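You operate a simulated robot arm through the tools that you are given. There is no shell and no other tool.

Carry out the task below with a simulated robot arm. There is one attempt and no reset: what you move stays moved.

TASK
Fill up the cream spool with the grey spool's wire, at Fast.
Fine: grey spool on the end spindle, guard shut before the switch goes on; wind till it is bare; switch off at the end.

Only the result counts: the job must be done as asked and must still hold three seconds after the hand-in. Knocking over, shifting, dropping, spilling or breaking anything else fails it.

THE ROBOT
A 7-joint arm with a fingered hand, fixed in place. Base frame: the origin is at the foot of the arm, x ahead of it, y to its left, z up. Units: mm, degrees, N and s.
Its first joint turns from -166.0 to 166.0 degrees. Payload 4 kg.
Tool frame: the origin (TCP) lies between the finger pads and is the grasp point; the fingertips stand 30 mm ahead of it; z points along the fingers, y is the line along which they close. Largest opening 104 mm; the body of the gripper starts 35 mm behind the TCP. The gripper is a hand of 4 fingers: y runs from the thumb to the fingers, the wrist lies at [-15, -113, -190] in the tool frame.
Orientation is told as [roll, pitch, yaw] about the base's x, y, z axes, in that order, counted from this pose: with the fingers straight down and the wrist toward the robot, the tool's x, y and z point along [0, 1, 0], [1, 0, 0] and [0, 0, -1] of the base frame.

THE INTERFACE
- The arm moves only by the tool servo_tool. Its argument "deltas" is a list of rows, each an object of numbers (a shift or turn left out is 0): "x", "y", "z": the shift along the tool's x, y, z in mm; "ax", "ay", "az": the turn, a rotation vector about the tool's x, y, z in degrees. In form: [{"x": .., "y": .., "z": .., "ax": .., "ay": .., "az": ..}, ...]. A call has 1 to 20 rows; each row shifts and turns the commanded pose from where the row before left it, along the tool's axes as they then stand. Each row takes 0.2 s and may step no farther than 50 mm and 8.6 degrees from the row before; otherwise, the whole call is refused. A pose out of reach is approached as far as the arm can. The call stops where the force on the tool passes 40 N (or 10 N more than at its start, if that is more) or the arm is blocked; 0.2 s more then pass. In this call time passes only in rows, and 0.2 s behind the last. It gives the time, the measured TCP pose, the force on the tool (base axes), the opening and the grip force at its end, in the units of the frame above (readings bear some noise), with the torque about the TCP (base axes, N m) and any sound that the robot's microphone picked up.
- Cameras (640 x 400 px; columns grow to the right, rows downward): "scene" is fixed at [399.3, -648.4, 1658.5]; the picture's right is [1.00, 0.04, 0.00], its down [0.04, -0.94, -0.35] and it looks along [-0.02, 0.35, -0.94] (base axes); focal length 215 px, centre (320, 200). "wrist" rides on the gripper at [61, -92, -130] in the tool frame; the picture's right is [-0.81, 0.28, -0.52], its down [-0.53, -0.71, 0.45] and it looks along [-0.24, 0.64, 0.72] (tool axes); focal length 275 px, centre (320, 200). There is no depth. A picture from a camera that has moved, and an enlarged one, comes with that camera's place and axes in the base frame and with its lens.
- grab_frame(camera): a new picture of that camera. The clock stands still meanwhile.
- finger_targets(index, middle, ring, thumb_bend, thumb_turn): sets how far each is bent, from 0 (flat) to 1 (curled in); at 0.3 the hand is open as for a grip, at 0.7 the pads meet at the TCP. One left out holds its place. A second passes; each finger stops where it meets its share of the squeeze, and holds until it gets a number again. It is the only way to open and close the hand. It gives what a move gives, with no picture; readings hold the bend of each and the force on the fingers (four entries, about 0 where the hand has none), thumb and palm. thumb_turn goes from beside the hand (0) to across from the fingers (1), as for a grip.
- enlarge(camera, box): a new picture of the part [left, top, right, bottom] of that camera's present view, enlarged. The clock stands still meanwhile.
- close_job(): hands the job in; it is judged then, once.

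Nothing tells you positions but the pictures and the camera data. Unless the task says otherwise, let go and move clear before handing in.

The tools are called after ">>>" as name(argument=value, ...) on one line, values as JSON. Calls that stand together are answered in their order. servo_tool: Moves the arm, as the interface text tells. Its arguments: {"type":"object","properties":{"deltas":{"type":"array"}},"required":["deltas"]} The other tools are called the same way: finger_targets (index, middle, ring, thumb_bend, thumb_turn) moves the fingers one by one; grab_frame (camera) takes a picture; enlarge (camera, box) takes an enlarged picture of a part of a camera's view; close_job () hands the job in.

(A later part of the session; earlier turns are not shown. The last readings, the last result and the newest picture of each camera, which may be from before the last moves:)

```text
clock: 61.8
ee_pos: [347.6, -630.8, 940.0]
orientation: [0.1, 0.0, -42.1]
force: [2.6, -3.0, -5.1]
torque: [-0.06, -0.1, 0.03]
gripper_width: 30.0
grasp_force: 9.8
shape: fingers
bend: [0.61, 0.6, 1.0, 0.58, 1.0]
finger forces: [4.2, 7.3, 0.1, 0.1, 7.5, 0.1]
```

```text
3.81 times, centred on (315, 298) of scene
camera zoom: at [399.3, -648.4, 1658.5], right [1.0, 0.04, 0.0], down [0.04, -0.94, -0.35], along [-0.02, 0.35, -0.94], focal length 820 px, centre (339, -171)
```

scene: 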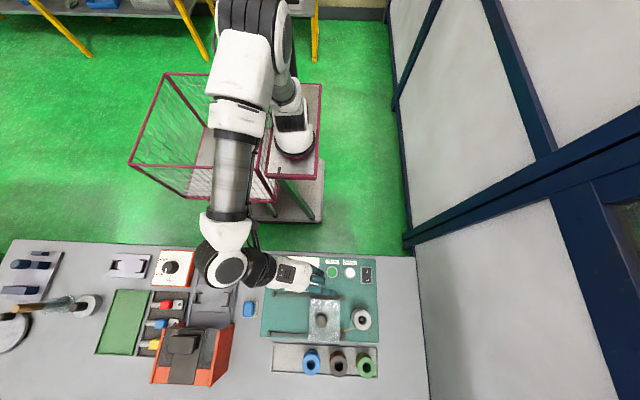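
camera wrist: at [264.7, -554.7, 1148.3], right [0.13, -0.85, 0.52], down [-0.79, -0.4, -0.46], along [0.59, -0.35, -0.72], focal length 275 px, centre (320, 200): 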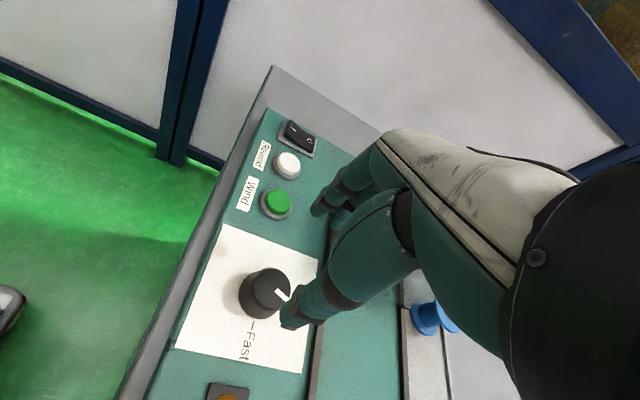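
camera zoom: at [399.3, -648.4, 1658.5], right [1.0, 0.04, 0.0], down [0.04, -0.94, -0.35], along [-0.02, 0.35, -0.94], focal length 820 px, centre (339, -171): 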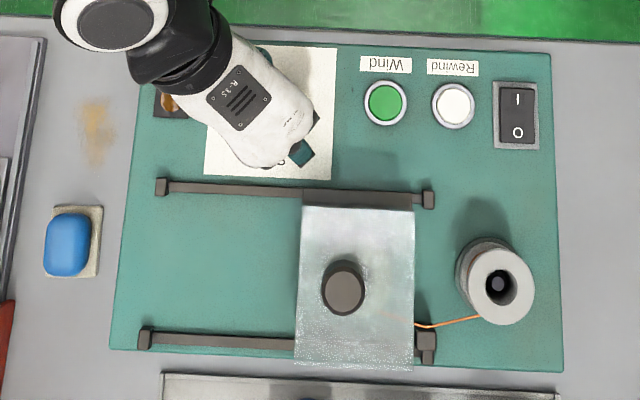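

The turn is going smoothly with no contact elsewhere. I'll do the remaining turn, then release and look.

>>> servo_tool(deltas=[{"x": 0.08, "y": 0.91, "az": 8}, {"x": 0.08, "y": 0.91, "az": 8}, {"x": 0.08, "y": 0.91, "az": 8}, {"x": 0.08, "y": 0.91, "az": 8}])

>>> enlarge(camera="wrist", box=[230, 170, 370, 310])

>>> enlarge(camera="scene", box=[250, 245, 380, 350])

```text
clock: 62.8
ee_pos: [346.9, -633.3, 940.7]
orientation: [0.0, 0.0, -73.9]
force: [2.5, -5.0, 0.2]
torque: [-0.18, -0.05, 0.02]
gripper_width: 29.4
grasp_force: 11.0
shape: fingers
bend: [0.61, 0.6, 1.0, 0.59, 1.0]
finger forces: [5.6, 8.5, 0.1, 0.0, 7.4, 0.0]
```

```text
2.86 times, centred on (300, 240) of wrist
camera zoom: at [381.7, -528.1, 1072.1], right [-0.7, -0.49, 0.52], down [-0.71, 0.54, -0.46], along [-0.06, -0.69, -0.72], focal length 786 px, centre (377, 86)
```

zoom: 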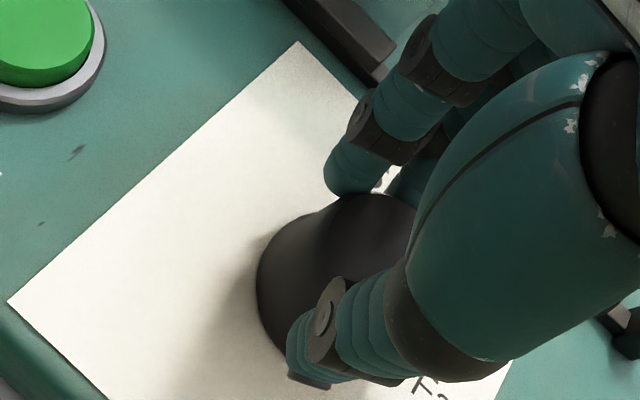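

```text
3.81 times, centred on (315, 298) of scene
camera zoom: at [399.3, -648.4, 1658.5], right [1.0, 0.04, 0.0], down [0.04, -0.94, -0.35], along [-0.02, 0.35, -0.94], focal length 820 px, centre (339, -171)
```

zoom: 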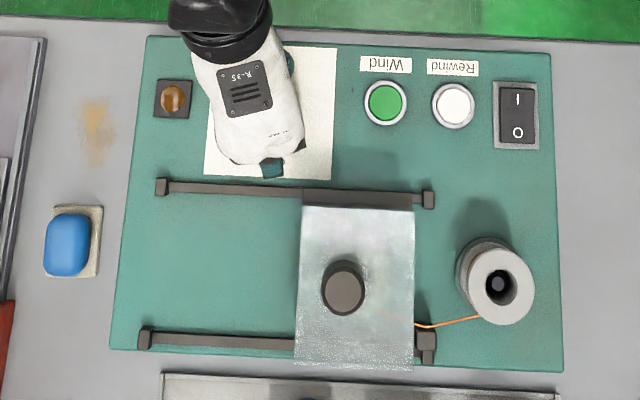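

>>> finger_targets(index=0.4, middle=0.4, thumb_bend=0.4)

>>> servo_tool(deltas=[{"z": -40}, {"z": -40}, {"z": -40}])

>>> enlarge(camera="wrist", box=[180, 220, 340, 390])

>>> grab_frame(camera="wrist")

```text
clock: 63.8
ee_pos: [349.0, -634.0, 940.9]
orientation: [0.0, 0.0, -73.9]
force: [0.3, -0.3, 0.3]
torque: [0.02, -0.01, -0.01]
gripper_width: 77.4
grasp_force: 0.1
shape: fingers
bend: [0.4, 0.4, 1.0, 0.4, 0.99]
finger forces: [0.0, 0.0, 0.0, 0.0, 0.0, 0.0]
```

```text
clock: 64.6
ee_pos: [348.0, -634.8, 1058.9]
orientation: [-0.1, -0.1, -73.9]
force: [0.1, -0.4, -0.6]
torque: [0.01, 0.02, 0.0]
gripper_width: 77.6
grasp_force: 0.1
shape: fingers
bend: [0.4, 0.4, 1.0, 0.4, 0.99]
finger forces: [0.0, 0.1, 0.0, 0.1, 0.0, 0.1]
```

```text
2.35 times, centred on (260, 305) of wrist
camera zoom: at [382.2, -529.0, 1190.4], right [-0.7, -0.49, 0.52], down [-0.71, 0.54, -0.45], along [-0.06, -0.69, -0.72], focal length 648 px, centre (461, -47)
```

zoom: 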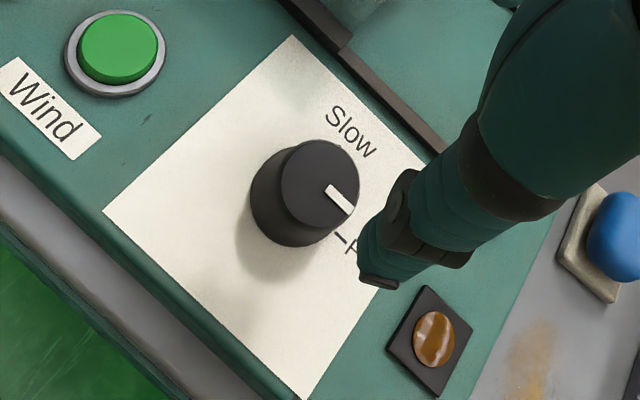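

```text
taken
camera wrist: at [382.2, -529.0, 1190.4], right [-0.7, -0.49, 0.52], down [-0.71, 0.54, -0.45], along [-0.06, -0.69, -0.72], focal length 275 px, centre (320, 200)
```

wrist: 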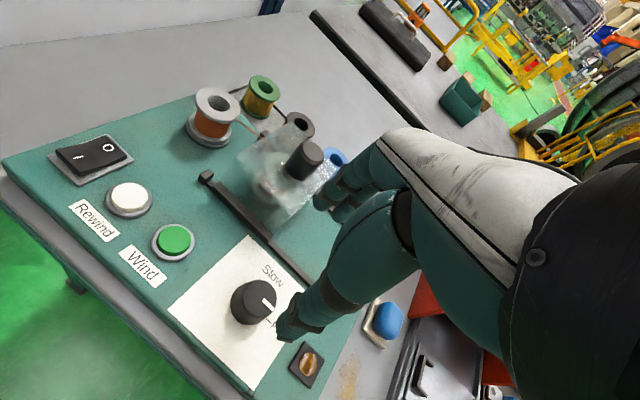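

The dial pointer now reads about Fast, and I'll check it precisely once the hand is out of the way. I'll close the hand and go to the guard knob to re-push the guard home.

>>> finger_targets(index=0.7, middle=0.7, ring=0.7, thumb_bend=0.7)

>>> servo_tool(deltas=[{"az": 8}, {"az": 8}, {"x": 2, "y": 40}, {"x": 2, "y": 40}, {"x": 2, "y": 38}])

>>> enlarge(camera="scene", box=[280, 255, 330, 290])

>>> enlarge(camera="scene", box=[250, 245, 380, 350])

```text
clock: 65.6
ee_pos: [349.0, -634.9, 1059.7]
orientation: [0.0, 0.0, -73.9]
force: [0.4, 0.1, -0.1]
torque: [0.0, 0.03, -0.01]
gripper_width: 1.7
grasp_force: 0.0
shape: fingers
bend: [0.7, 0.7, 0.7, 0.7, 1.0]
finger forces: [0.0, 0.1, 0.0, 0.0, 0.0, 0.1]
```

```text
clock: 66.8
ee_pos: [352.8, -753.4, 1060.5]
orientation: [-0.1, 0.0, -89.9]
force: [0.4, -0.3, -1.1]
torque: [0.01, 0.0, 0.0]
gripper_width: 1.5
grasp_force: 0.1
shape: fingers
bend: [0.7, 0.7, 0.7, 0.7, 1.0]
finger forces: [0.0, 0.1, 0.0, 0.0, 0.0, 0.1]
```

```text
11.43 times, centred on (305, 272) of scene
camera zoom: at [399.3, -648.4, 1658.5], right [1.0, 0.04, 0.0], down [0.04, -0.94, -0.35], along [-0.02, 0.35, -0.94], focal length 2459 px, centre (491, -629)
```

zoom: 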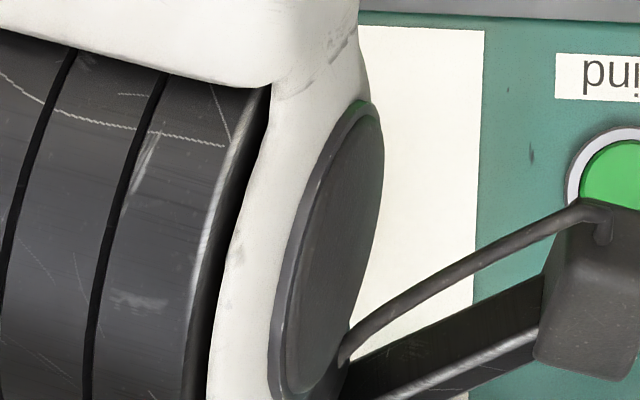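

```text
3.81 times, centred on (315, 298) of scene
camera zoom: at [399.3, -648.4, 1658.5], right [1.0, 0.04, 0.0], down [0.04, -0.94, -0.35], along [-0.02, 0.35, -0.94], focal length 820 px, centre (339, -171)
```

zoom: 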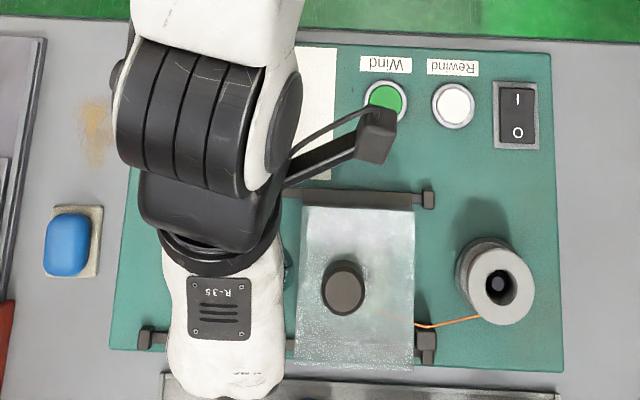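

The arm blocks the dial for now. I'll go down beside the knob and push the guard in +x until it is firmly against its stop.

>>> servo_tool(deltas=[{"z": 30}, {"z": 27}, {"x": 8}, {"x": 8}, {"x": 6}, {"x": 3}, {"x": 3}, {"x": 3}, {"x": 3}])

>>> enlarge(camera="scene", box=[330, 270, 355, 345])

```text
clock: 68.8
ee_pos: [383.4, -751.4, 1004.1]
orientation: [-0.1, -0.1, -90.1]
force: [-27.1, -0.9, 1.3]
torque: [0.0, 0.45, -0.23]
gripper_width: 1.2
grasp_force: 12.7
shape: fingers
bend: [0.7, 0.7, 0.7, 0.7, 1.0]
finger forces: [25.4, 0.1, 0.0, 0.0, 0.0, 0.0]
```

```text
5.33 times, centred on (342, 308) of scene
camera zoom: at [399.3, -648.4, 1658.5], right [1.0, 0.04, 0.0], down [0.04, -0.94, -0.35], along [-0.02, 0.35, -0.94], focal length 1148 px, centre (200, -373)
```

zoom: 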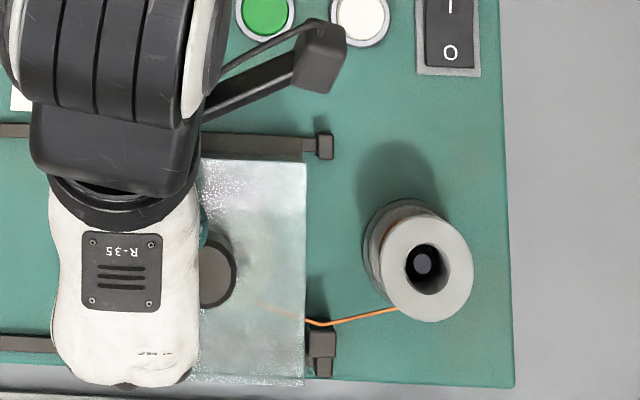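

27 N against the stop with no movement: the guard is fully shut. I'll back away, rise, set a pointing pinch (index and thumb together, the others curled), and go above the switch. From there I can also check the dial.

>>> servo_tool(deltas=[{"x": -6}, {"x": -14}, {"z": -40}, {"z": -40}, {"y": -45}, {"x": 30, "y": -45}, {"x": 40, "y": -45}, {"x": 40}, {"x": 40}, {"x": 40}])

>>> finger_targets(middle=1.0, ring=1.0)

>>> enlarge(camera="scene", box=[275, 250, 335, 290])

>>> grab_frame(camera="wrist")

```text
refused: row 6 steps farther than a row can; nothing moved
```

```text
clock: 69.8
ee_pos: [385.2, -751.6, 1003.3]
orientation: [-0.2, -0.1, -90.1]
force: [-36.5, -0.2, 0.4]
torque: [0.05, 0.6, -0.29]
gripper_width: 1.3
grasp_force: 16.8
shape: fingers
bend: [0.7, 1.0, 1.0, 0.7, 1.0]
finger forces: [33.8, 0.0, 0.1, 0.0, 0.0, 0.0]
```

```text
10.00 times, centred on (305, 270) of scene
camera zoom: at [399.3, -648.4, 1658.5], right [1.0, 0.04, 0.0], down [0.04, -0.94, -0.35], along [-0.02, 0.35, -0.94], focal length 2152 px, centre (470, -500)
```

zoom: 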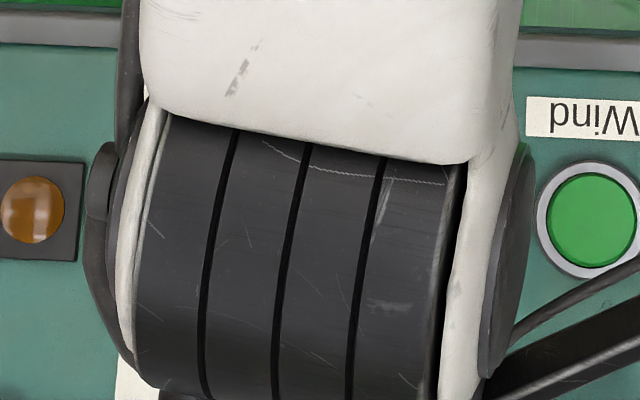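

```text
taken
camera wrist: at [446.2, -659.2, 1135.3], right [-0.81, -0.27, 0.52], down [-0.53, 0.71, -0.46], along [-0.25, -0.65, -0.72], focal length 275 px, centre (320, 200)
```

wrist: 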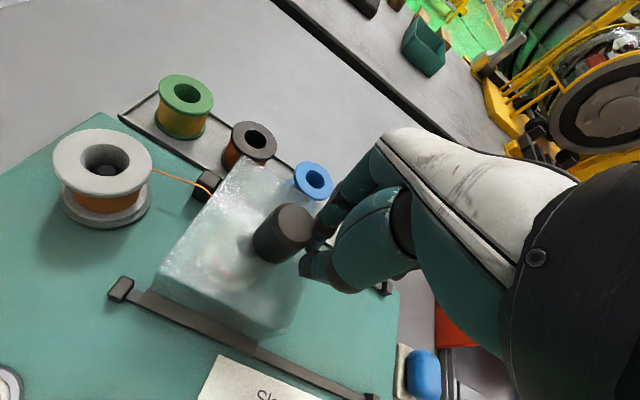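

The move was refused because one row was too long. I'm still pressing the guard at its stop, so I'll redo the retreat with shorter rows.

>>> servo_tool(deltas=[{"x": -8}, {"x": -14}, {"z": -40}, {"z": -40}, {"y": -45}, {"x": 20, "y": -44}, {"x": 30, "y": -35}, {"x": 45, "y": -10}, {"x": 45}, {"x": 45}])

>>> enlarge(camera="scene", box=[275, 250, 335, 290])

>>> grab_frame(camera="wrist")

>>> enlarge(camera="scene", box=[280, 250, 410, 350])

```text
clock: 72.0
ee_pos: [551.5, -618.8, 1087.1]
orientation: [-0.1, 0.0, -90.0]
force: [-0.3, 0.2, -0.2]
torque: [-0.02, -0.02, -0.01]
gripper_width: 1.5
grasp_force: 0.0
shape: fingers
bend: [0.7, 1.0, 1.0, 0.7, 1.0]
finger forces: [0.1, 0.0, 0.0, 0.0, 0.0, 0.1]
```

```text
10.00 times, centred on (305, 270) of scene
camera zoom: at [399.3, -648.4, 1658.5], right [1.0, 0.04, 0.0], down [0.04, -0.94, -0.35], along [-0.02, 0.35, -0.94], focal length 2152 px, centre (470, -500)
```

zoom: 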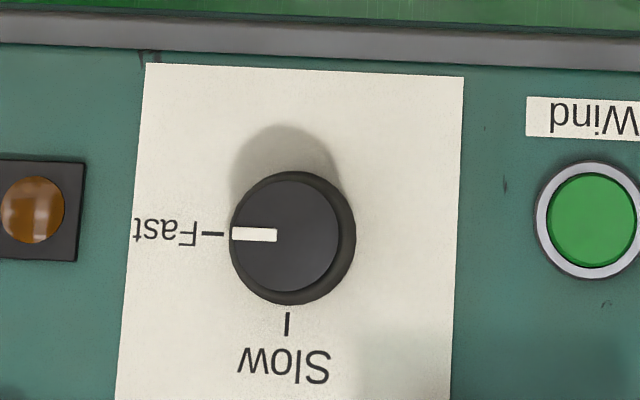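

```text
taken
camera wrist: at [613.2, -526.9, 1217.5], right [-0.81, -0.27, 0.52], down [-0.53, 0.71, -0.46], along [-0.24, -0.65, -0.72], focal length 275 px, centre (320, 200)
```

wrist: 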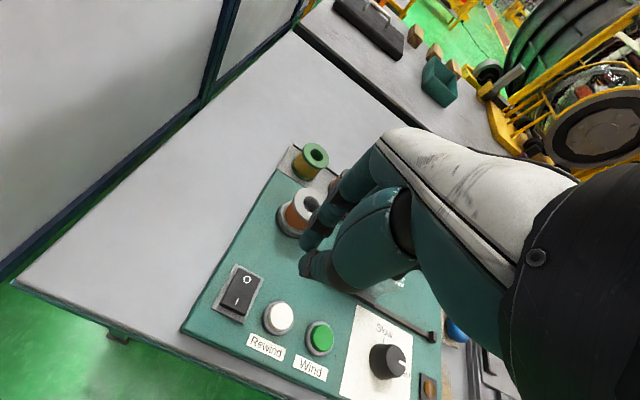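

```text
4.00 times, centred on (345, 300) of scene
camera zoom: at [399.3, -648.4, 1658.5], right [1.0, 0.04, 0.0], down [0.04, -0.94, -0.35], along [-0.02, 0.35, -0.94], focal length 861 px, centre (220, -200)
```

zoom: 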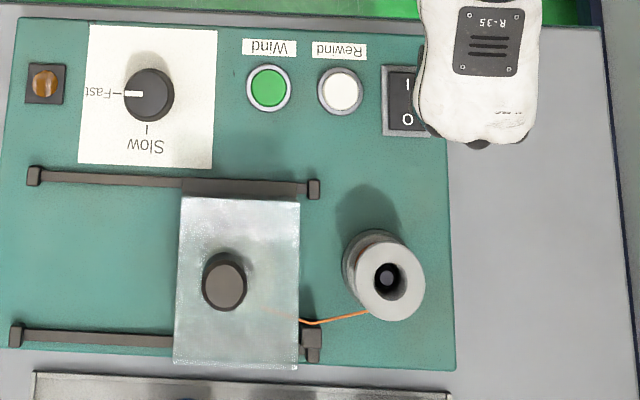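

The dial points exactly at Fast. Now the switch: I'll zoom in on it from the wrist to place the fingertip over the "I" half.

>>> enlarge(camera="wrist", box=[190, 230, 350, 360])

```text
3.08 times, centred on (270, 295) of wrist
camera zoom: at [613.2, -526.9, 1217.5], right [-0.81, -0.27, 0.52], down [-0.53, 0.71, -0.46], along [-0.24, -0.65, -0.72], focal length 847 px, centre (474, -92)
```

zoom: 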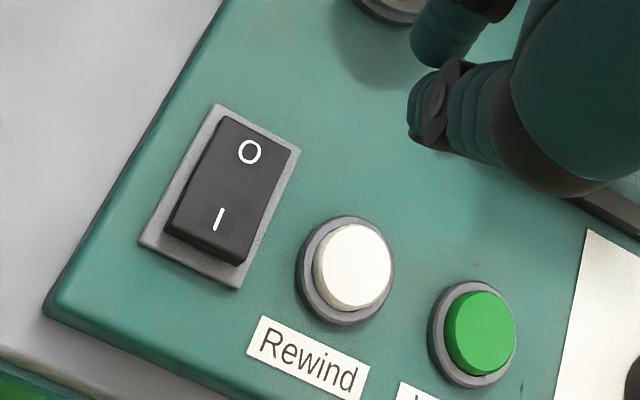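

The rocker's "I" end is raised, so it's off. The pinch tip is already almost over the "I" half. I'll shift a little and come down close before pressing.

>>> servo_tool(deltas=[{"y": -3}, {"z": 40}, {"z": 40}, {"z": 40}])

>>> enlarge(camera="wrist", box=[230, 190, 370, 320])

>>> enlarge(camera="scene", box=[330, 250, 400, 300])

```text
clock: 73.0
ee_pos: [552.9, -615.0, 966.4]
orientation: [0.0, -0.1, -89.9]
force: [0.0, 0.5, -0.7]
torque: [0.01, 0.0, -0.01]
gripper_width: 1.6
grasp_force: 0.1
shape: fingers
bend: [0.7, 1.0, 1.0, 0.7, 1.0]
finger forces: [0.0, 0.0, 0.0, 0.1, 0.0, 0.0]
```

```text
3.08 times, centred on (300, 255) of wrist
camera zoom: at [613.7, -522.3, 1096.8], right [-0.81, -0.28, 0.52], down [-0.53, 0.71, -0.46], along [-0.24, -0.65, -0.72], focal length 847 px, centre (382, 31)
```

zoom: 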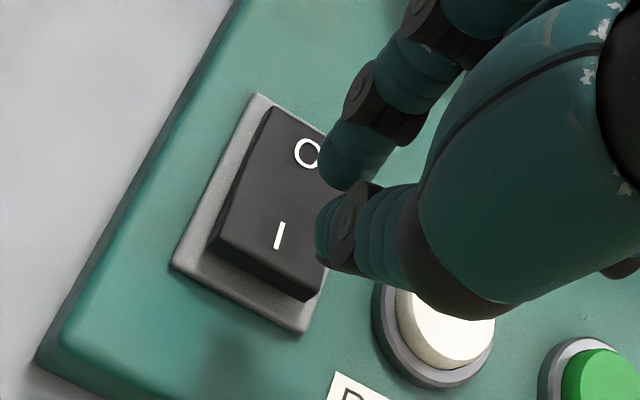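

```text
8.00 times, centred on (365, 275) of scene
camera zoom: at [399.3, -648.4, 1658.5], right [1.0, 0.04, 0.0], down [0.04, -0.94, -0.35], along [-0.02, 0.35, -0.94], focal length 1721 px, centre (-40, -400)
```

zoom: 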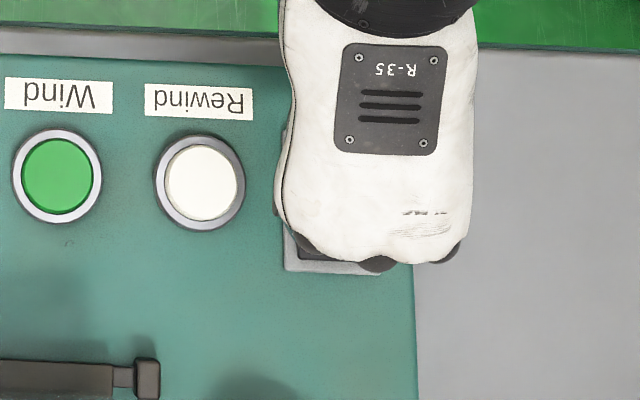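

The tip is above the "I" half. I'll centre it a touch and press down in small steps.

>>> servo_tool(deltas=[{"x": 4, "y": 2, "z": 10}, {"z": 6}, {"z": 3}, {"z": 3}, {"z": 2}])

>>> enlarge(camera="wrist", box=[230, 190, 370, 320])

```text
clock: 74.2
ee_pos: [555.6, -616.8, 940.4]
orientation: [0.0, 0.1, -89.9]
force: [0.7, -0.1, -0.4]
torque: [0.01, 0.01, -0.04]
gripper_width: 1.1
grasp_force: 0.0
shape: fingers
bend: [0.7, 1.0, 1.0, 0.7, 1.0]
finger forces: [0.1, 0.1, 0.0, 0.0, 0.1, 0.0]
```

```text
3.08 times, centred on (300, 255) of wrist
camera zoom: at [616.7, -523.6, 1070.8], right [-0.81, -0.28, 0.52], down [-0.53, 0.71, -0.46], along [-0.24, -0.65, -0.72], focal length 847 px, centre (382, 31)
```

zoom: 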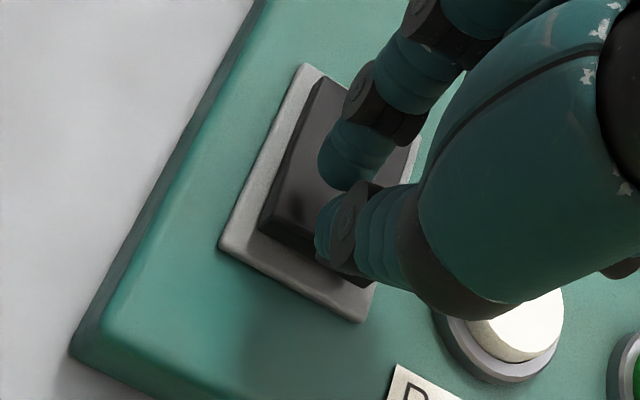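

>>> servo_tool(deltas=[{"z": 2}, {"z": 2}])

>>> servo_tool(deltas=[{"z": 2}, {"z": 1.5}])

>>> enlarge(camera="wrist", box=[230, 190, 370, 320])

```text
clock: 74.8
ee_pos: [554.6, -615.4, 935.1]
orientation: [0.0, 0.1, -89.9]
force: [0.0, 0.3, 0.5]
torque: [-0.01, 0.01, -0.02]
gripper_width: 1.5
grasp_force: 0.1
shape: fingers
bend: [0.7, 1.0, 1.0, 0.7, 1.0]
finger forces: [0.0, 0.0, 0.0, 0.1, 0.2, 0.0]
```

```text
clock: 75.4
ee_pos: [555.9, -616.4, 932.6]
orientation: [0.0, -0.1, -89.8]
force: [-0.9, 0.7, 2.1]
torque: [-0.03, 0.03, 0.01]
gripper_width: 0.8
grasp_force: 1.2
shape: fingers
bend: [0.7, 1.0, 1.0, 0.7, 1.0]
finger forces: [2.1, 0.0, 0.0, 0.0, 0.0, 0.0]
```

```text
3.08 times, centred on (300, 255) of wrist
camera zoom: at [616.3, -523.2, 1063.8], right [-0.81, -0.28, 0.52], down [-0.53, 0.71, -0.46], along [-0.24, -0.65, -0.72], focal length 847 px, centre (382, 31)
```

zoom: 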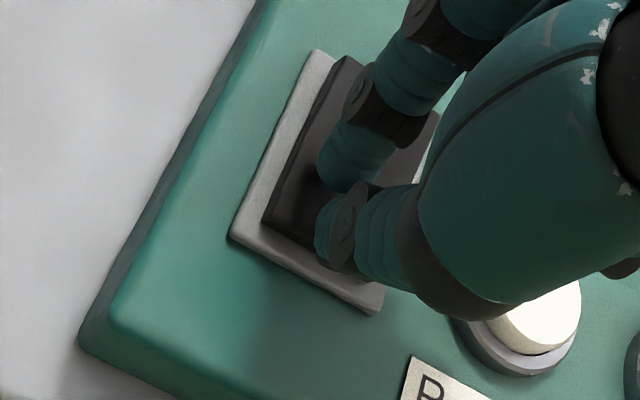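

>>> servo_tool(deltas=[{"z": 1.5}, {"z": 1.5}, {"z": 1.5}])

>>> enlarge(camera="wrist", box=[230, 190, 370, 320])

```text
clock: 76.2
ee_pos: [553.2, -617.4, 930.7]
orientation: [0.1, -0.4, -90.0]
force: [1.1, -6.3, 30.3]
torque: [-0.28, -0.29, -0.04]
gripper_width: 0.0
grasp_force: 14.8
shape: fingers
bend: [0.71, 1.0, 1.0, 0.69, 1.0]
finger forces: [30.6, 0.1, 0.0, 0.0, 0.1, 0.0]
```

```text
3.08 times, centred on (300, 255) of wrist
camera zoom: at [615.4, -524.2, 1061.1], right [-0.81, -0.27, 0.52], down [-0.53, 0.71, -0.46], along [-0.24, -0.65, -0.72], focal length 847 px, centre (382, 31)
```

zoom: 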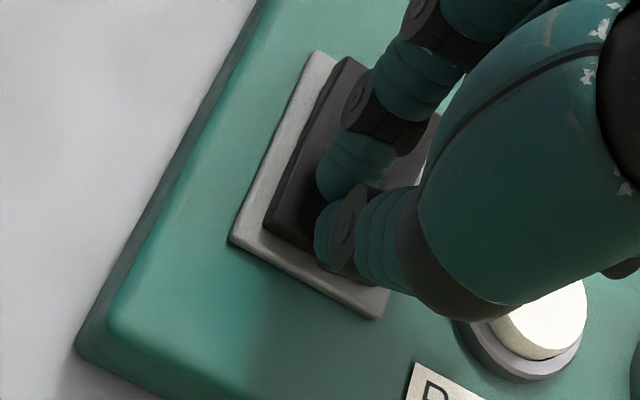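

30 N on the "I" half. I'll lift off and see whether the rocker has flipped.

>>> servo_tool(deltas=[{"z": -6}, {"z": -30}, {"z": -40}, {"y": -40}])

>>> enlarge(camera="scene", box=[270, 250, 400, 350])

>>> enlarge(camera="wrist", box=[190, 150, 350, 280])

```text
clock: 77.2
ee_pos: [553.0, -576.7, 1007.0]
orientation: [-0.1, 0.1, -89.9]
force: [-0.1, 0.9, 0.3]
torque: [0.04, 0.02, -0.04]
gripper_width: 1.4
grasp_force: 0.1
shape: fingers
bend: [0.7, 1.0, 1.0, 0.7, 1.0]
finger forces: [0.0, 0.0, 0.0, 0.1, 0.0, 0.1]
```

```text
4.00 times, centred on (335, 300) of scene
camera zoom: at [399.3, -648.4, 1658.5], right [1.0, 0.04, 0.0], down [0.04, -0.94, -0.35], along [-0.02, 0.35, -0.94], focal length 861 px, centre (260, -200)
```

zoom: 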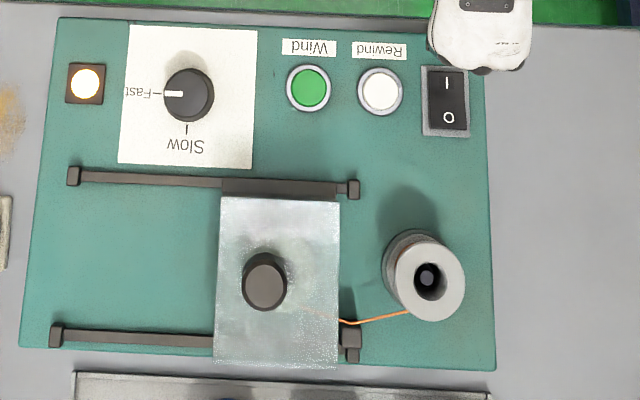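

```text
3.08 times, centred on (270, 215) of wrist
camera zoom: at [614.6, -484.8, 1137.9], right [-0.81, -0.28, 0.52], down [-0.53, 0.71, -0.46], along [-0.24, -0.65, -0.72], focal length 847 px, centre (474, 154)
```

zoom: 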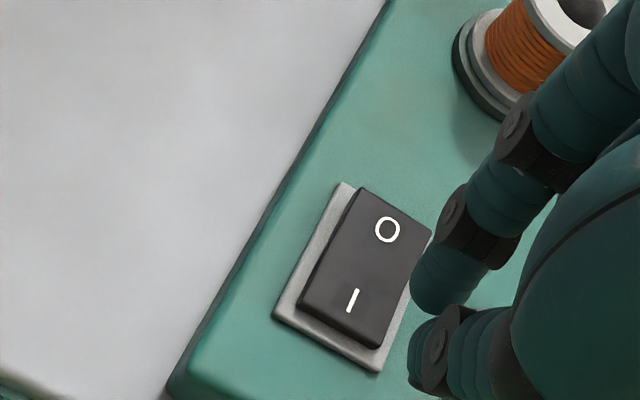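

The amber lamp is lit: the power is on with the guard shut. Next I'll move above the green Wind button.

>>> servo_tool(deltas=[{"x": -39, "y": 14}, {"x": -39, "y": 15}, {"x": -39, "y": 15}])

>>> enlarge(camera="wrist", box=[190, 190, 350, 320])

```text
clock: 78.0
ee_pos: [438.1, -618.1, 1005.7]
orientation: [0.1, 0.0, -89.8]
force: [-0.4, -0.5, 0.2]
torque: [-0.01, 0.04, -0.01]
gripper_width: 1.2
grasp_force: 0.0
shape: fingers
bend: [0.7, 1.0, 1.0, 0.7, 1.0]
finger forces: [0.1, 0.0, 0.0, 0.0, 0.0, 0.1]
```

```text
3.08 times, centred on (270, 255) of wrist
camera zoom: at [498.5, -525.7, 1136.8], right [-0.81, -0.28, 0.52], down [-0.54, 0.71, -0.46], along [-0.24, -0.65, -0.72], focal length 847 px, centre (474, 31)
```

zoom: 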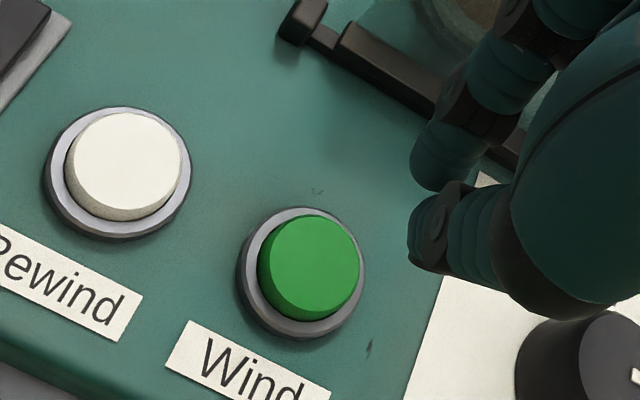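

The Wind button is right below the index tip. I'll go down and press it in small steps.

>>> servo_tool(deltas=[{"x": 2, "y": -1, "z": 30}, {"z": 25}, {"z": 3}, {"z": 3}])

>>> enlarge(camera="wrist", box=[230, 190, 370, 320])

```text
clock: 79.0
ee_pos: [439.7, -619.4, 944.3]
orientation: [0.0, -0.1, -89.9]
force: [-0.4, 1.1, -0.2]
torque: [0.03, -0.02, -0.01]
gripper_width: 1.3
grasp_force: 0.1
shape: fingers
bend: [0.7, 1.0, 1.0, 0.7, 1.0]
finger forces: [0.0, 0.0, 0.1, 0.1, 0.0, 0.0]
```

```text
3.08 times, centred on (300, 255) of wrist
camera zoom: at [501.1, -526.9, 1074.8], right [-0.81, -0.28, 0.52], down [-0.53, 0.71, -0.46], along [-0.24, -0.65, -0.72], focal length 847 px, centre (382, 31)
```

zoom: 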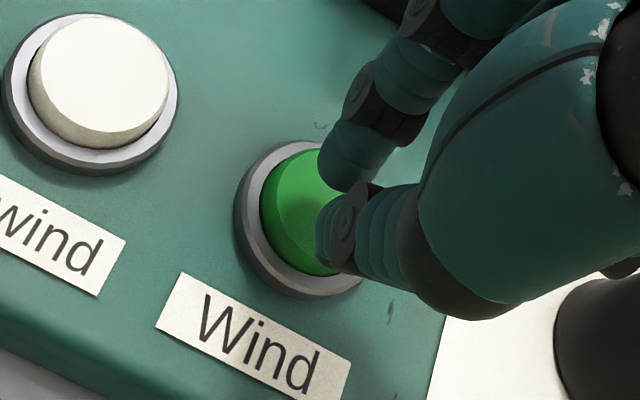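

>>> servo_tool(deltas=[{"z": 2}, {"z": 2}])

>>> servo_tool(deltas=[{"z": 2}, {"z": 1}])

```text
clock: 79.6
ee_pos: [439.7, -619.0, 939.8]
orientation: [0.0, 0.0, -89.9]
force: [-0.2, 0.3, -0.2]
torque: [0.02, -0.01, 0.0]
gripper_width: 1.4
grasp_force: 0.1
shape: fingers
bend: [0.7, 1.0, 1.0, 0.7, 1.0]
finger forces: [0.1, 0.1, 0.0, 0.0, 0.0, 0.0]
```

```text
clock: 80.2
ee_pos: [440.6, -620.1, 937.7]
orientation: [0.0, 0.0, -89.9]
force: [-0.6, -0.4, -0.5]
torque: [0.0, 0.0, -0.03]
gripper_width: 1.0
grasp_force: 0.0
shape: fingers
bend: [0.7, 1.0, 1.0, 0.7, 1.0]
finger forces: [0.0, 0.0, 0.0, 0.0, 0.1, 0.0]
```

>>> servo_tool(deltas=[{"z": 2}, {"z": 1.5}])

>>> enlarge(camera="wrist", box=[230, 190, 370, 320])

```text
clock: 80.8
ee_pos: [440.1, -619.9, 931.9]
orientation: [0.0, -0.2, -89.9]
force: [0.5, -1.0, 0.8]
torque: [-0.03, -0.03, 0.01]
gripper_width: 0.8
grasp_force: 0.8
shape: fingers
bend: [0.7, 1.0, 1.0, 0.7, 1.0]
finger forces: [0.9, 0.0, 0.0, 0.1, 0.0, 0.1]
```

```text
3.08 times, centred on (300, 255) of wrist
camera zoom: at [500.8, -526.8, 1063.8], right [-0.81, -0.28, 0.52], down [-0.53, 0.71, -0.46], along [-0.24, -0.65, -0.72], focal length 847 px, centre (382, 31)
```

zoom: 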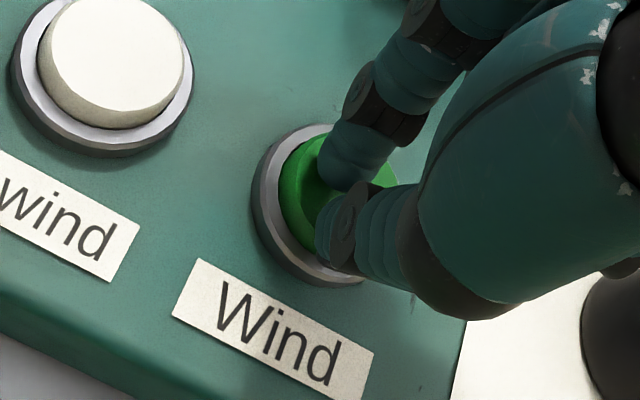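

The tip is just touching the button. A little further.

>>> servo_tool(deltas=[{"z": 1.5}, {"z": 1.5}])

>>> enlarge(camera="scene", box=[330, 280, 400, 350])

```text
clock: 81.4
ee_pos: [440.0, -619.2, 932.1]
orientation: [0.0, -0.1, -89.9]
force: [-0.7, -1.4, 4.2]
torque: [-0.06, 0.05, -0.02]
gripper_width: 1.3
grasp_force: 1.7
shape: fingers
bend: [0.7, 1.0, 1.0, 0.7, 1.0]
finger forces: [4.1, 0.0, 0.0, 0.0, 0.0, 0.0]
heard: click
```

```text
5.71 times, centred on (365, 315) of scene
camera zoom: at [399.3, -648.4, 1658.5], right [1.0, 0.04, 0.0], down [0.04, -0.94, -0.35], along [-0.02, 0.35, -0.94], focal length 1230 px, centre (63, -457)
```

zoom: 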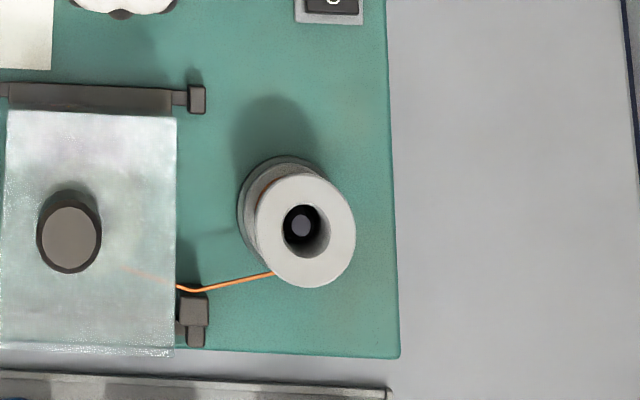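

A click: the button has gone in. I'll hold still briefly and listen before lifting.

>>> servo_tool(deltas=[{"z": 0}, {"z": 0}, {"z": 0}])

>>> enlarge(camera="scene", box=[310, 290, 390, 350])

```text
clock: 82.2
ee_pos: [439.1, -620.4, 930.4]
orientation: [-0.1, -0.1, -89.8]
force: [-0.9, -1.3, 3.7]
torque: [-0.03, -0.01, 0.04]
gripper_width: 1.3
grasp_force: 2.0
shape: fingers
bend: [0.7, 1.0, 1.0, 0.7, 1.0]
finger forces: [4.6, 0.1, 0.0, 0.0, 0.1, 0.1]
```

```text
6.67 times, centred on (350, 320) of scene
camera zoom: at [399.3, -648.4, 1658.5], right [1.0, 0.04, 0.0], down [0.04, -0.94, -0.35], along [-0.02, 0.35, -0.94], focal length 1434 px, centre (120, -600)
```

zoom: 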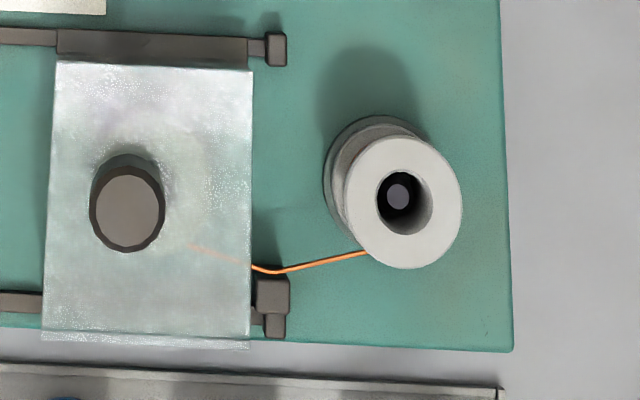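

>>> servo_tool(deltas=[{"z": 0}, {"z": 0}, {"z": 0}, {"z": 0}, {"z": 0}])

>>> enlarge(camera="scene", box=[310, 290, 390, 350])

>>> grab_frame(camera="wrist")

```text
clock: 83.4
ee_pos: [439.1, -618.9, 930.7]
orientation: [0.0, 0.0, -90.0]
force: [-1.0, -1.7, 5.2]
torque: [-0.08, -0.02, 0.02]
gripper_width: 1.2
grasp_force: 2.4
shape: fingers
bend: [0.7, 1.0, 1.0, 0.7, 1.0]
finger forces: [4.7, 0.0, 0.0, 0.0, 0.0, 0.0]
```

```text
6.67 times, centred on (350, 320) of scene
camera zoom: at [399.3, -648.4, 1658.5], right [1.0, 0.04, 0.0], down [0.04, -0.94, -0.35], along [-0.02, 0.35, -0.94], focal length 1434 px, centre (120, -600)
```

zoom: 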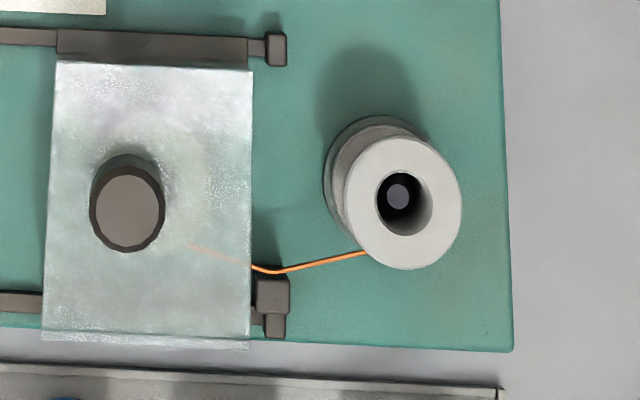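

```text
taken
camera wrist: at [500.8, -526.4, 1061.2], right [-0.81, -0.28, 0.52], down [-0.53, 0.71, -0.46], along [-0.24, -0.65, -0.72], focal length 275 px, centre (320, 200)
```

wrist: 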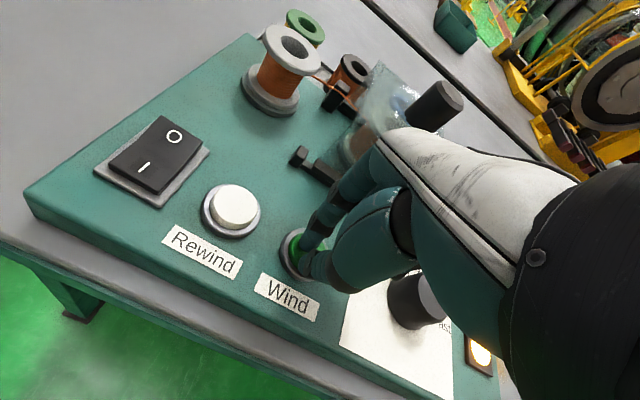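

>>> enlarge(camera="wrist", box=[220, 10, 400, 140])

>>> servo_tool(deltas=[{"z": -2}, {"z": -6}, {"z": -10}])

>>> enlarge(camera="wrist", box=[220, 10, 400, 140])

```text
3.08 times, centred on (310, 75) of wrist
camera zoom: at [500.8, -526.4, 1061.2], right [-0.81, -0.28, 0.52], down [-0.53, 0.71, -0.46], along [-0.24, -0.65, -0.72], focal length 847 px, centre (351, 585)
```

zoom: 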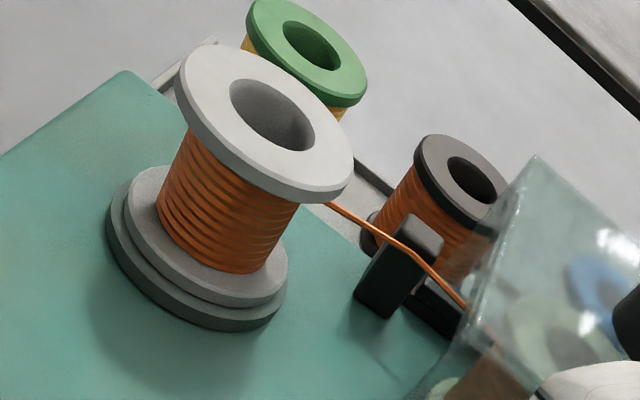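

```text
clock: 84.2
ee_pos: [440.4, -620.6, 946.8]
orientation: [-0.1, 0.0, -89.9]
force: [-0.3, 0.2, -0.2]
torque: [0.01, -0.04, -0.06]
gripper_width: 1.3
grasp_force: 0.1
shape: fingers
bend: [0.7, 1.0, 1.0, 0.7, 1.0]
finger forces: [0.0, 0.1, 0.1, 0.0, 0.0, 0.0]
```

```text
3.08 times, centred on (310, 75) of wrist
camera zoom: at [501.6, -527.1, 1079.1], right [-0.81, -0.28, 0.52], down [-0.53, 0.71, -0.46], along [-0.24, -0.65, -0.72], focal length 847 px, centre (351, 585)
```

zoom: 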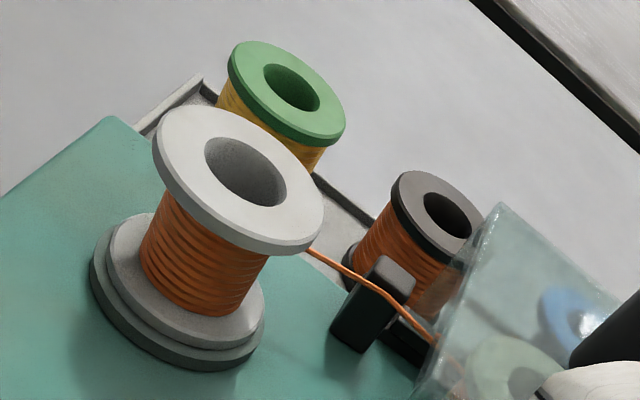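

Button released. I'll hold the camera still and wait a moment to see whether the winding carries on by itself.

>>> servo_tool(deltas=[{"z": 0}, {"z": 0}, {"z": 0}, {"z": 0}, {"z": 0}, {"z": 0}, {"z": 0}, {"z": 0}, {"z": 0}, {"z": 0}])

>>> enlarge(camera="wrist", box=[220, 10, 400, 140])

```text
clock: 86.4
ee_pos: [439.1, -619.0, 948.8]
orientation: [0.0, 0.0, -89.8]
force: [0.0, -0.3, 0.5]
torque: [0.01, -0.02, 0.0]
gripper_width: 1.6
grasp_force: 0.1
shape: fingers
bend: [0.7, 1.0, 1.0, 0.7, 1.0]
finger forces: [0.0, 0.0, 0.0, 0.0, 0.0, 0.0]
```

```text
3.08 times, centred on (310, 75) of wrist
camera zoom: at [501.5, -527.1, 1079.1], right [-0.81, -0.28, 0.52], down [-0.53, 0.71, -0.46], along [-0.24, -0.65, -0.72], focal length 847 px, centre (351, 585)
```

zoom: 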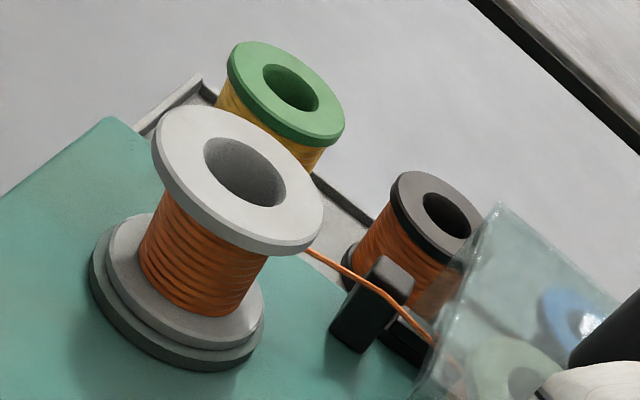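

Nothing changes with the button released. I'll press again and hold, comparing pictures taken from the same camera position during the hold.

>>> servo_tool(deltas=[{"z": 10}, {"z": 4}, {"z": 2}, {"z": 2}])

>>> enlarge(camera="wrist", box=[230, 190, 370, 320])

>>> enlarge(camera="wrist", box=[220, 10, 400, 140])

```text
clock: 87.4
ee_pos: [440.2, -619.4, 930.2]
orientation: [0.1, -0.2, -89.8]
force: [-0.1, -0.7, 4.0]
torque: [-0.06, -0.02, -0.02]
gripper_width: 1.1
grasp_force: 2.0
shape: fingers
bend: [0.7, 1.0, 1.0, 0.7, 1.0]
finger forces: [4.9, 0.0, 0.0, 0.1, 0.1, 0.0]
heard: click
```

```text
3.08 times, centred on (300, 255) of wrist
camera zoom: at [501.1, -526.8, 1061.0], right [-0.81, -0.28, 0.52], down [-0.53, 0.71, -0.46], along [-0.24, -0.65, -0.72], focal length 847 px, centre (382, 31)
```

zoom: 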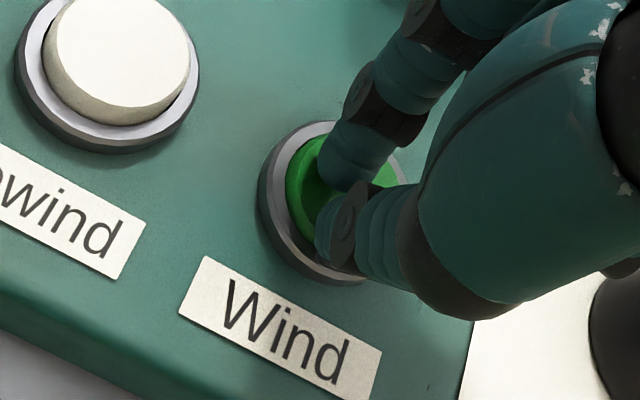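

```text
3.08 times, centred on (310, 75) of wrist
camera zoom: at [501.1, -526.8, 1061.0], right [-0.81, -0.28, 0.52], down [-0.53, 0.71, -0.46], along [-0.24, -0.65, -0.72], focal length 847 px, centre (351, 585)
```

zoom: 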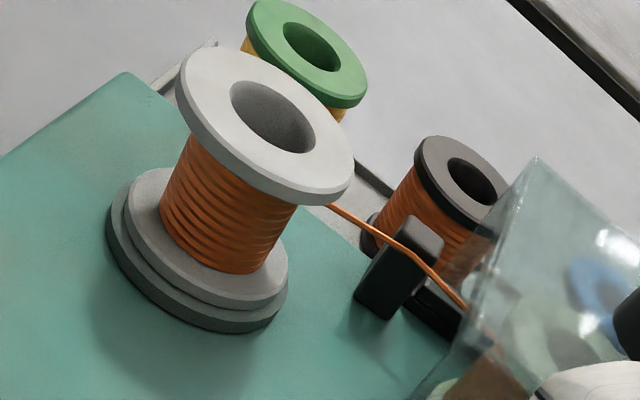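

>>> servo_tool(deltas=[{"z": 0}, {"z": 0}, {"z": 0}, {"z": 0}, {"z": 0}, {"z": 0}, {"z": 0}, {"z": 0}, {"z": 0}, {"z": 0}, {"z": 0}, {"z": 0}, {"z": 0}, {"z": 0}, {"z": 0}])

>>> enlarge(camera="wrist", box=[220, 10, 400, 140])

```text
clock: 90.6
ee_pos: [440.9, -619.1, 930.1]
orientation: [0.0, 0.0, -89.9]
force: [0.3, -1.4, 6.1]
torque: [-0.1, -0.04, -0.05]
gripper_width: 1.3
grasp_force: 2.5
shape: fingers
bend: [0.7, 1.0, 1.0, 0.7, 1.0]
finger forces: [6.2, 0.1, 0.0, 0.1, 0.1, 0.0]
```

```text
3.08 times, centred on (310, 75) of wrist
camera zoom: at [501.2, -526.6, 1060.8], right [-0.81, -0.28, 0.52], down [-0.53, 0.71, -0.46], along [-0.24, -0.65, -0.72], focal length 847 px, centre (351, 585)
```

zoom: 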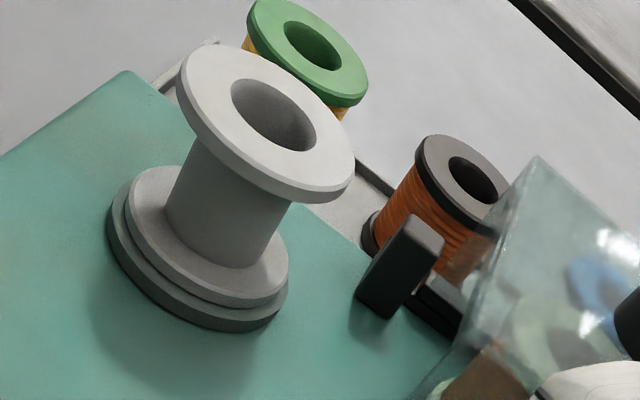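

The grey spool is now bare, so I'll release the button and go straight to the switch's "O" half to turn it off.

>>> servo_tool(deltas=[{"z": -10}, {"z": -40}, {"x": 38, "y": 7, "z": -15}, {"x": 38, "y": 7}, {"x": 38, "y": 7}])

>>> enlarge(camera="wrist", box=[210, 190, 370, 320])

>>> enlarge(camera="scene", box=[270, 250, 400, 350])

```text
clock: 91.8
ee_pos: [552.0, -639.2, 996.7]
orientation: [0.0, 0.0, -90.0]
force: [0.3, 0.6, 0.3]
torque: [0.01, -0.01, -0.02]
gripper_width: 1.6
grasp_force: 0.1
shape: fingers
bend: [0.7, 1.0, 1.0, 0.7, 1.0]
finger forces: [0.0, 0.1, 0.0, 0.1, 0.1, 0.1]
```

```text
3.08 times, centred on (290, 255) of wrist
camera zoom: at [612.7, -546.8, 1127.5], right [-0.81, -0.28, 0.52], down [-0.53, 0.71, -0.46], along [-0.24, -0.65, -0.72], focal length 847 px, centre (412, 31)
```

zoom: 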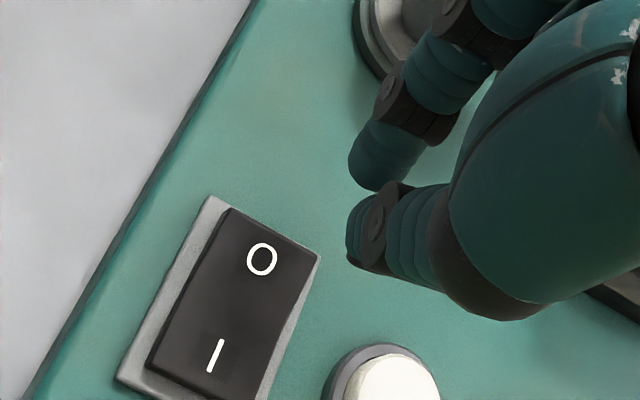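

```text
4.00 times, centred on (335, 300) of scene
camera zoom: at [399.3, -648.4, 1658.5], right [1.0, 0.04, 0.0], down [0.04, -0.94, -0.35], along [-0.02, 0.35, -0.94], focal length 861 px, centre (260, -200)
```

zoom: 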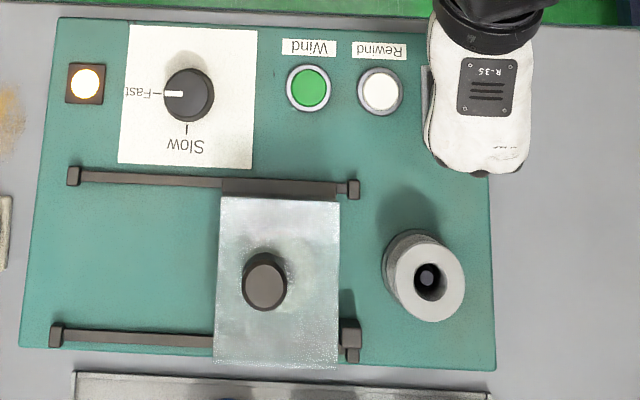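

The "O" half is nearly under the tip. I'll trim slightly and press down.

>>> servo_tool(deltas=[{"x": 2, "y": 2, "z": 30}, {"z": 20}, {"z": 4}, {"z": 3}])

>>> servo_tool(deltas=[{"z": 2}, {"z": 2}, {"z": 2}])

>>> enlarge(camera="wrist", box=[230, 190, 370, 320])

```text
clock: 92.8
ee_pos: [557.6, -641.5, 937.6]
orientation: [0.0, -0.1, -89.8]
force: [0.1, 0.1, -0.1]
torque: [0.03, 0.01, 0.01]
gripper_width: 1.3
grasp_force: 0.0
shape: fingers
bend: [0.7, 1.0, 1.0, 0.7, 1.0]
finger forces: [0.1, 0.0, 0.1, 0.1, 0.0, 0.1]
```

```text
clock: 93.6
ee_pos: [556.3, -641.3, 934.1]
orientation: [0.0, 0.0, -89.9]
force: [0.3, 2.3, 11.6]
torque: [0.15, -0.05, 0.0]
gripper_width: 0.6
grasp_force: 5.4
shape: fingers
bend: [0.7, 1.0, 1.0, 0.7, 1.0]
finger forces: [0.1, 0.0, 0.0, 0.1, 10.3, 0.1]
```

```text
3.08 times, centred on (300, 255) of wrist
camera zoom: at [617.7, -548.8, 1064.7], right [-0.81, -0.28, 0.52], down [-0.53, 0.71, -0.46], along [-0.24, -0.65, -0.72], focal length 847 px, centre (382, 31)
```

zoom: 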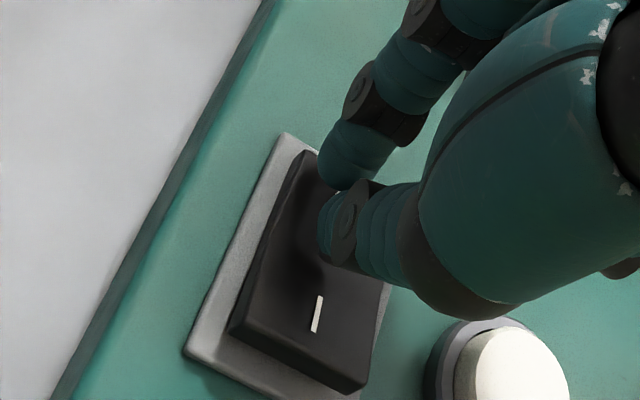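

>>> servo_tool(deltas=[{"z": 1.5}, {"z": 1.5}])

>>> servo_tool(deltas=[{"z": -6}, {"z": -30}, {"z": -40}, {"y": -40}])

>>> enlarge(camera="scene", box=[270, 250, 400, 350])

>>> enlarge(camera="wrist", box=[190, 100, 350, 250])

```text
clock: 94.2
ee_pos: [555.4, -642.7, 931.7]
orientation: [0.1, -0.3, -89.9]
force: [1.6, 0.9, 26.2]
torque: [0.14, -0.14, 0.01]
gripper_width: 0.1
grasp_force: 13.4
shape: fingers
bend: [0.69, 1.0, 1.0, 0.72, 1.0]
finger forces: [0.0, 0.1, 0.0, 0.0, 26.4, 0.0]
```

```text
clock: 95.2
ee_pos: [554.3, -601.2, 1003.6]
orientation: [0.0, -0.1, -90.0]
force: [-0.4, -1.6, 0.7]
torque: [0.02, -0.01, -0.01]
gripper_width: 1.2
grasp_force: 0.1
shape: fingers
bend: [0.7, 1.0, 1.0, 0.7, 1.0]
finger forces: [0.0, 0.1, 0.1, 0.1, 0.0, 0.1]
```

```text
4.00 times, centred on (335, 300) of scene
camera zoom: at [399.3, -648.4, 1658.5], right [1.0, 0.04, 0.0], down [0.04, -0.94, -0.35], along [-0.02, 0.35, -0.94], focal length 861 px, centre (260, -200)
```

zoom: 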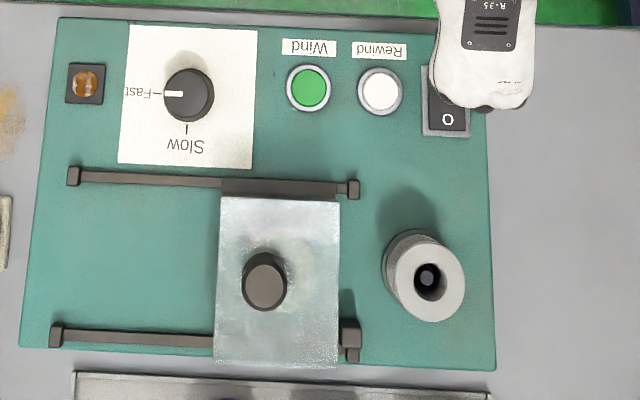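

```text
2.67 times, centred on (270, 175) of wrist
camera zoom: at [615.4, -508.3, 1135.0], right [-0.81, -0.28, 0.52], down [-0.53, 0.71, -0.46], along [-0.24, -0.64, -0.72], focal length 734 px, centre (453, 267)
```

zoom: 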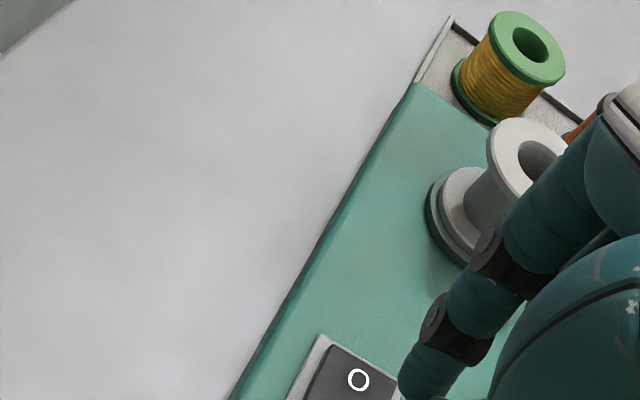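

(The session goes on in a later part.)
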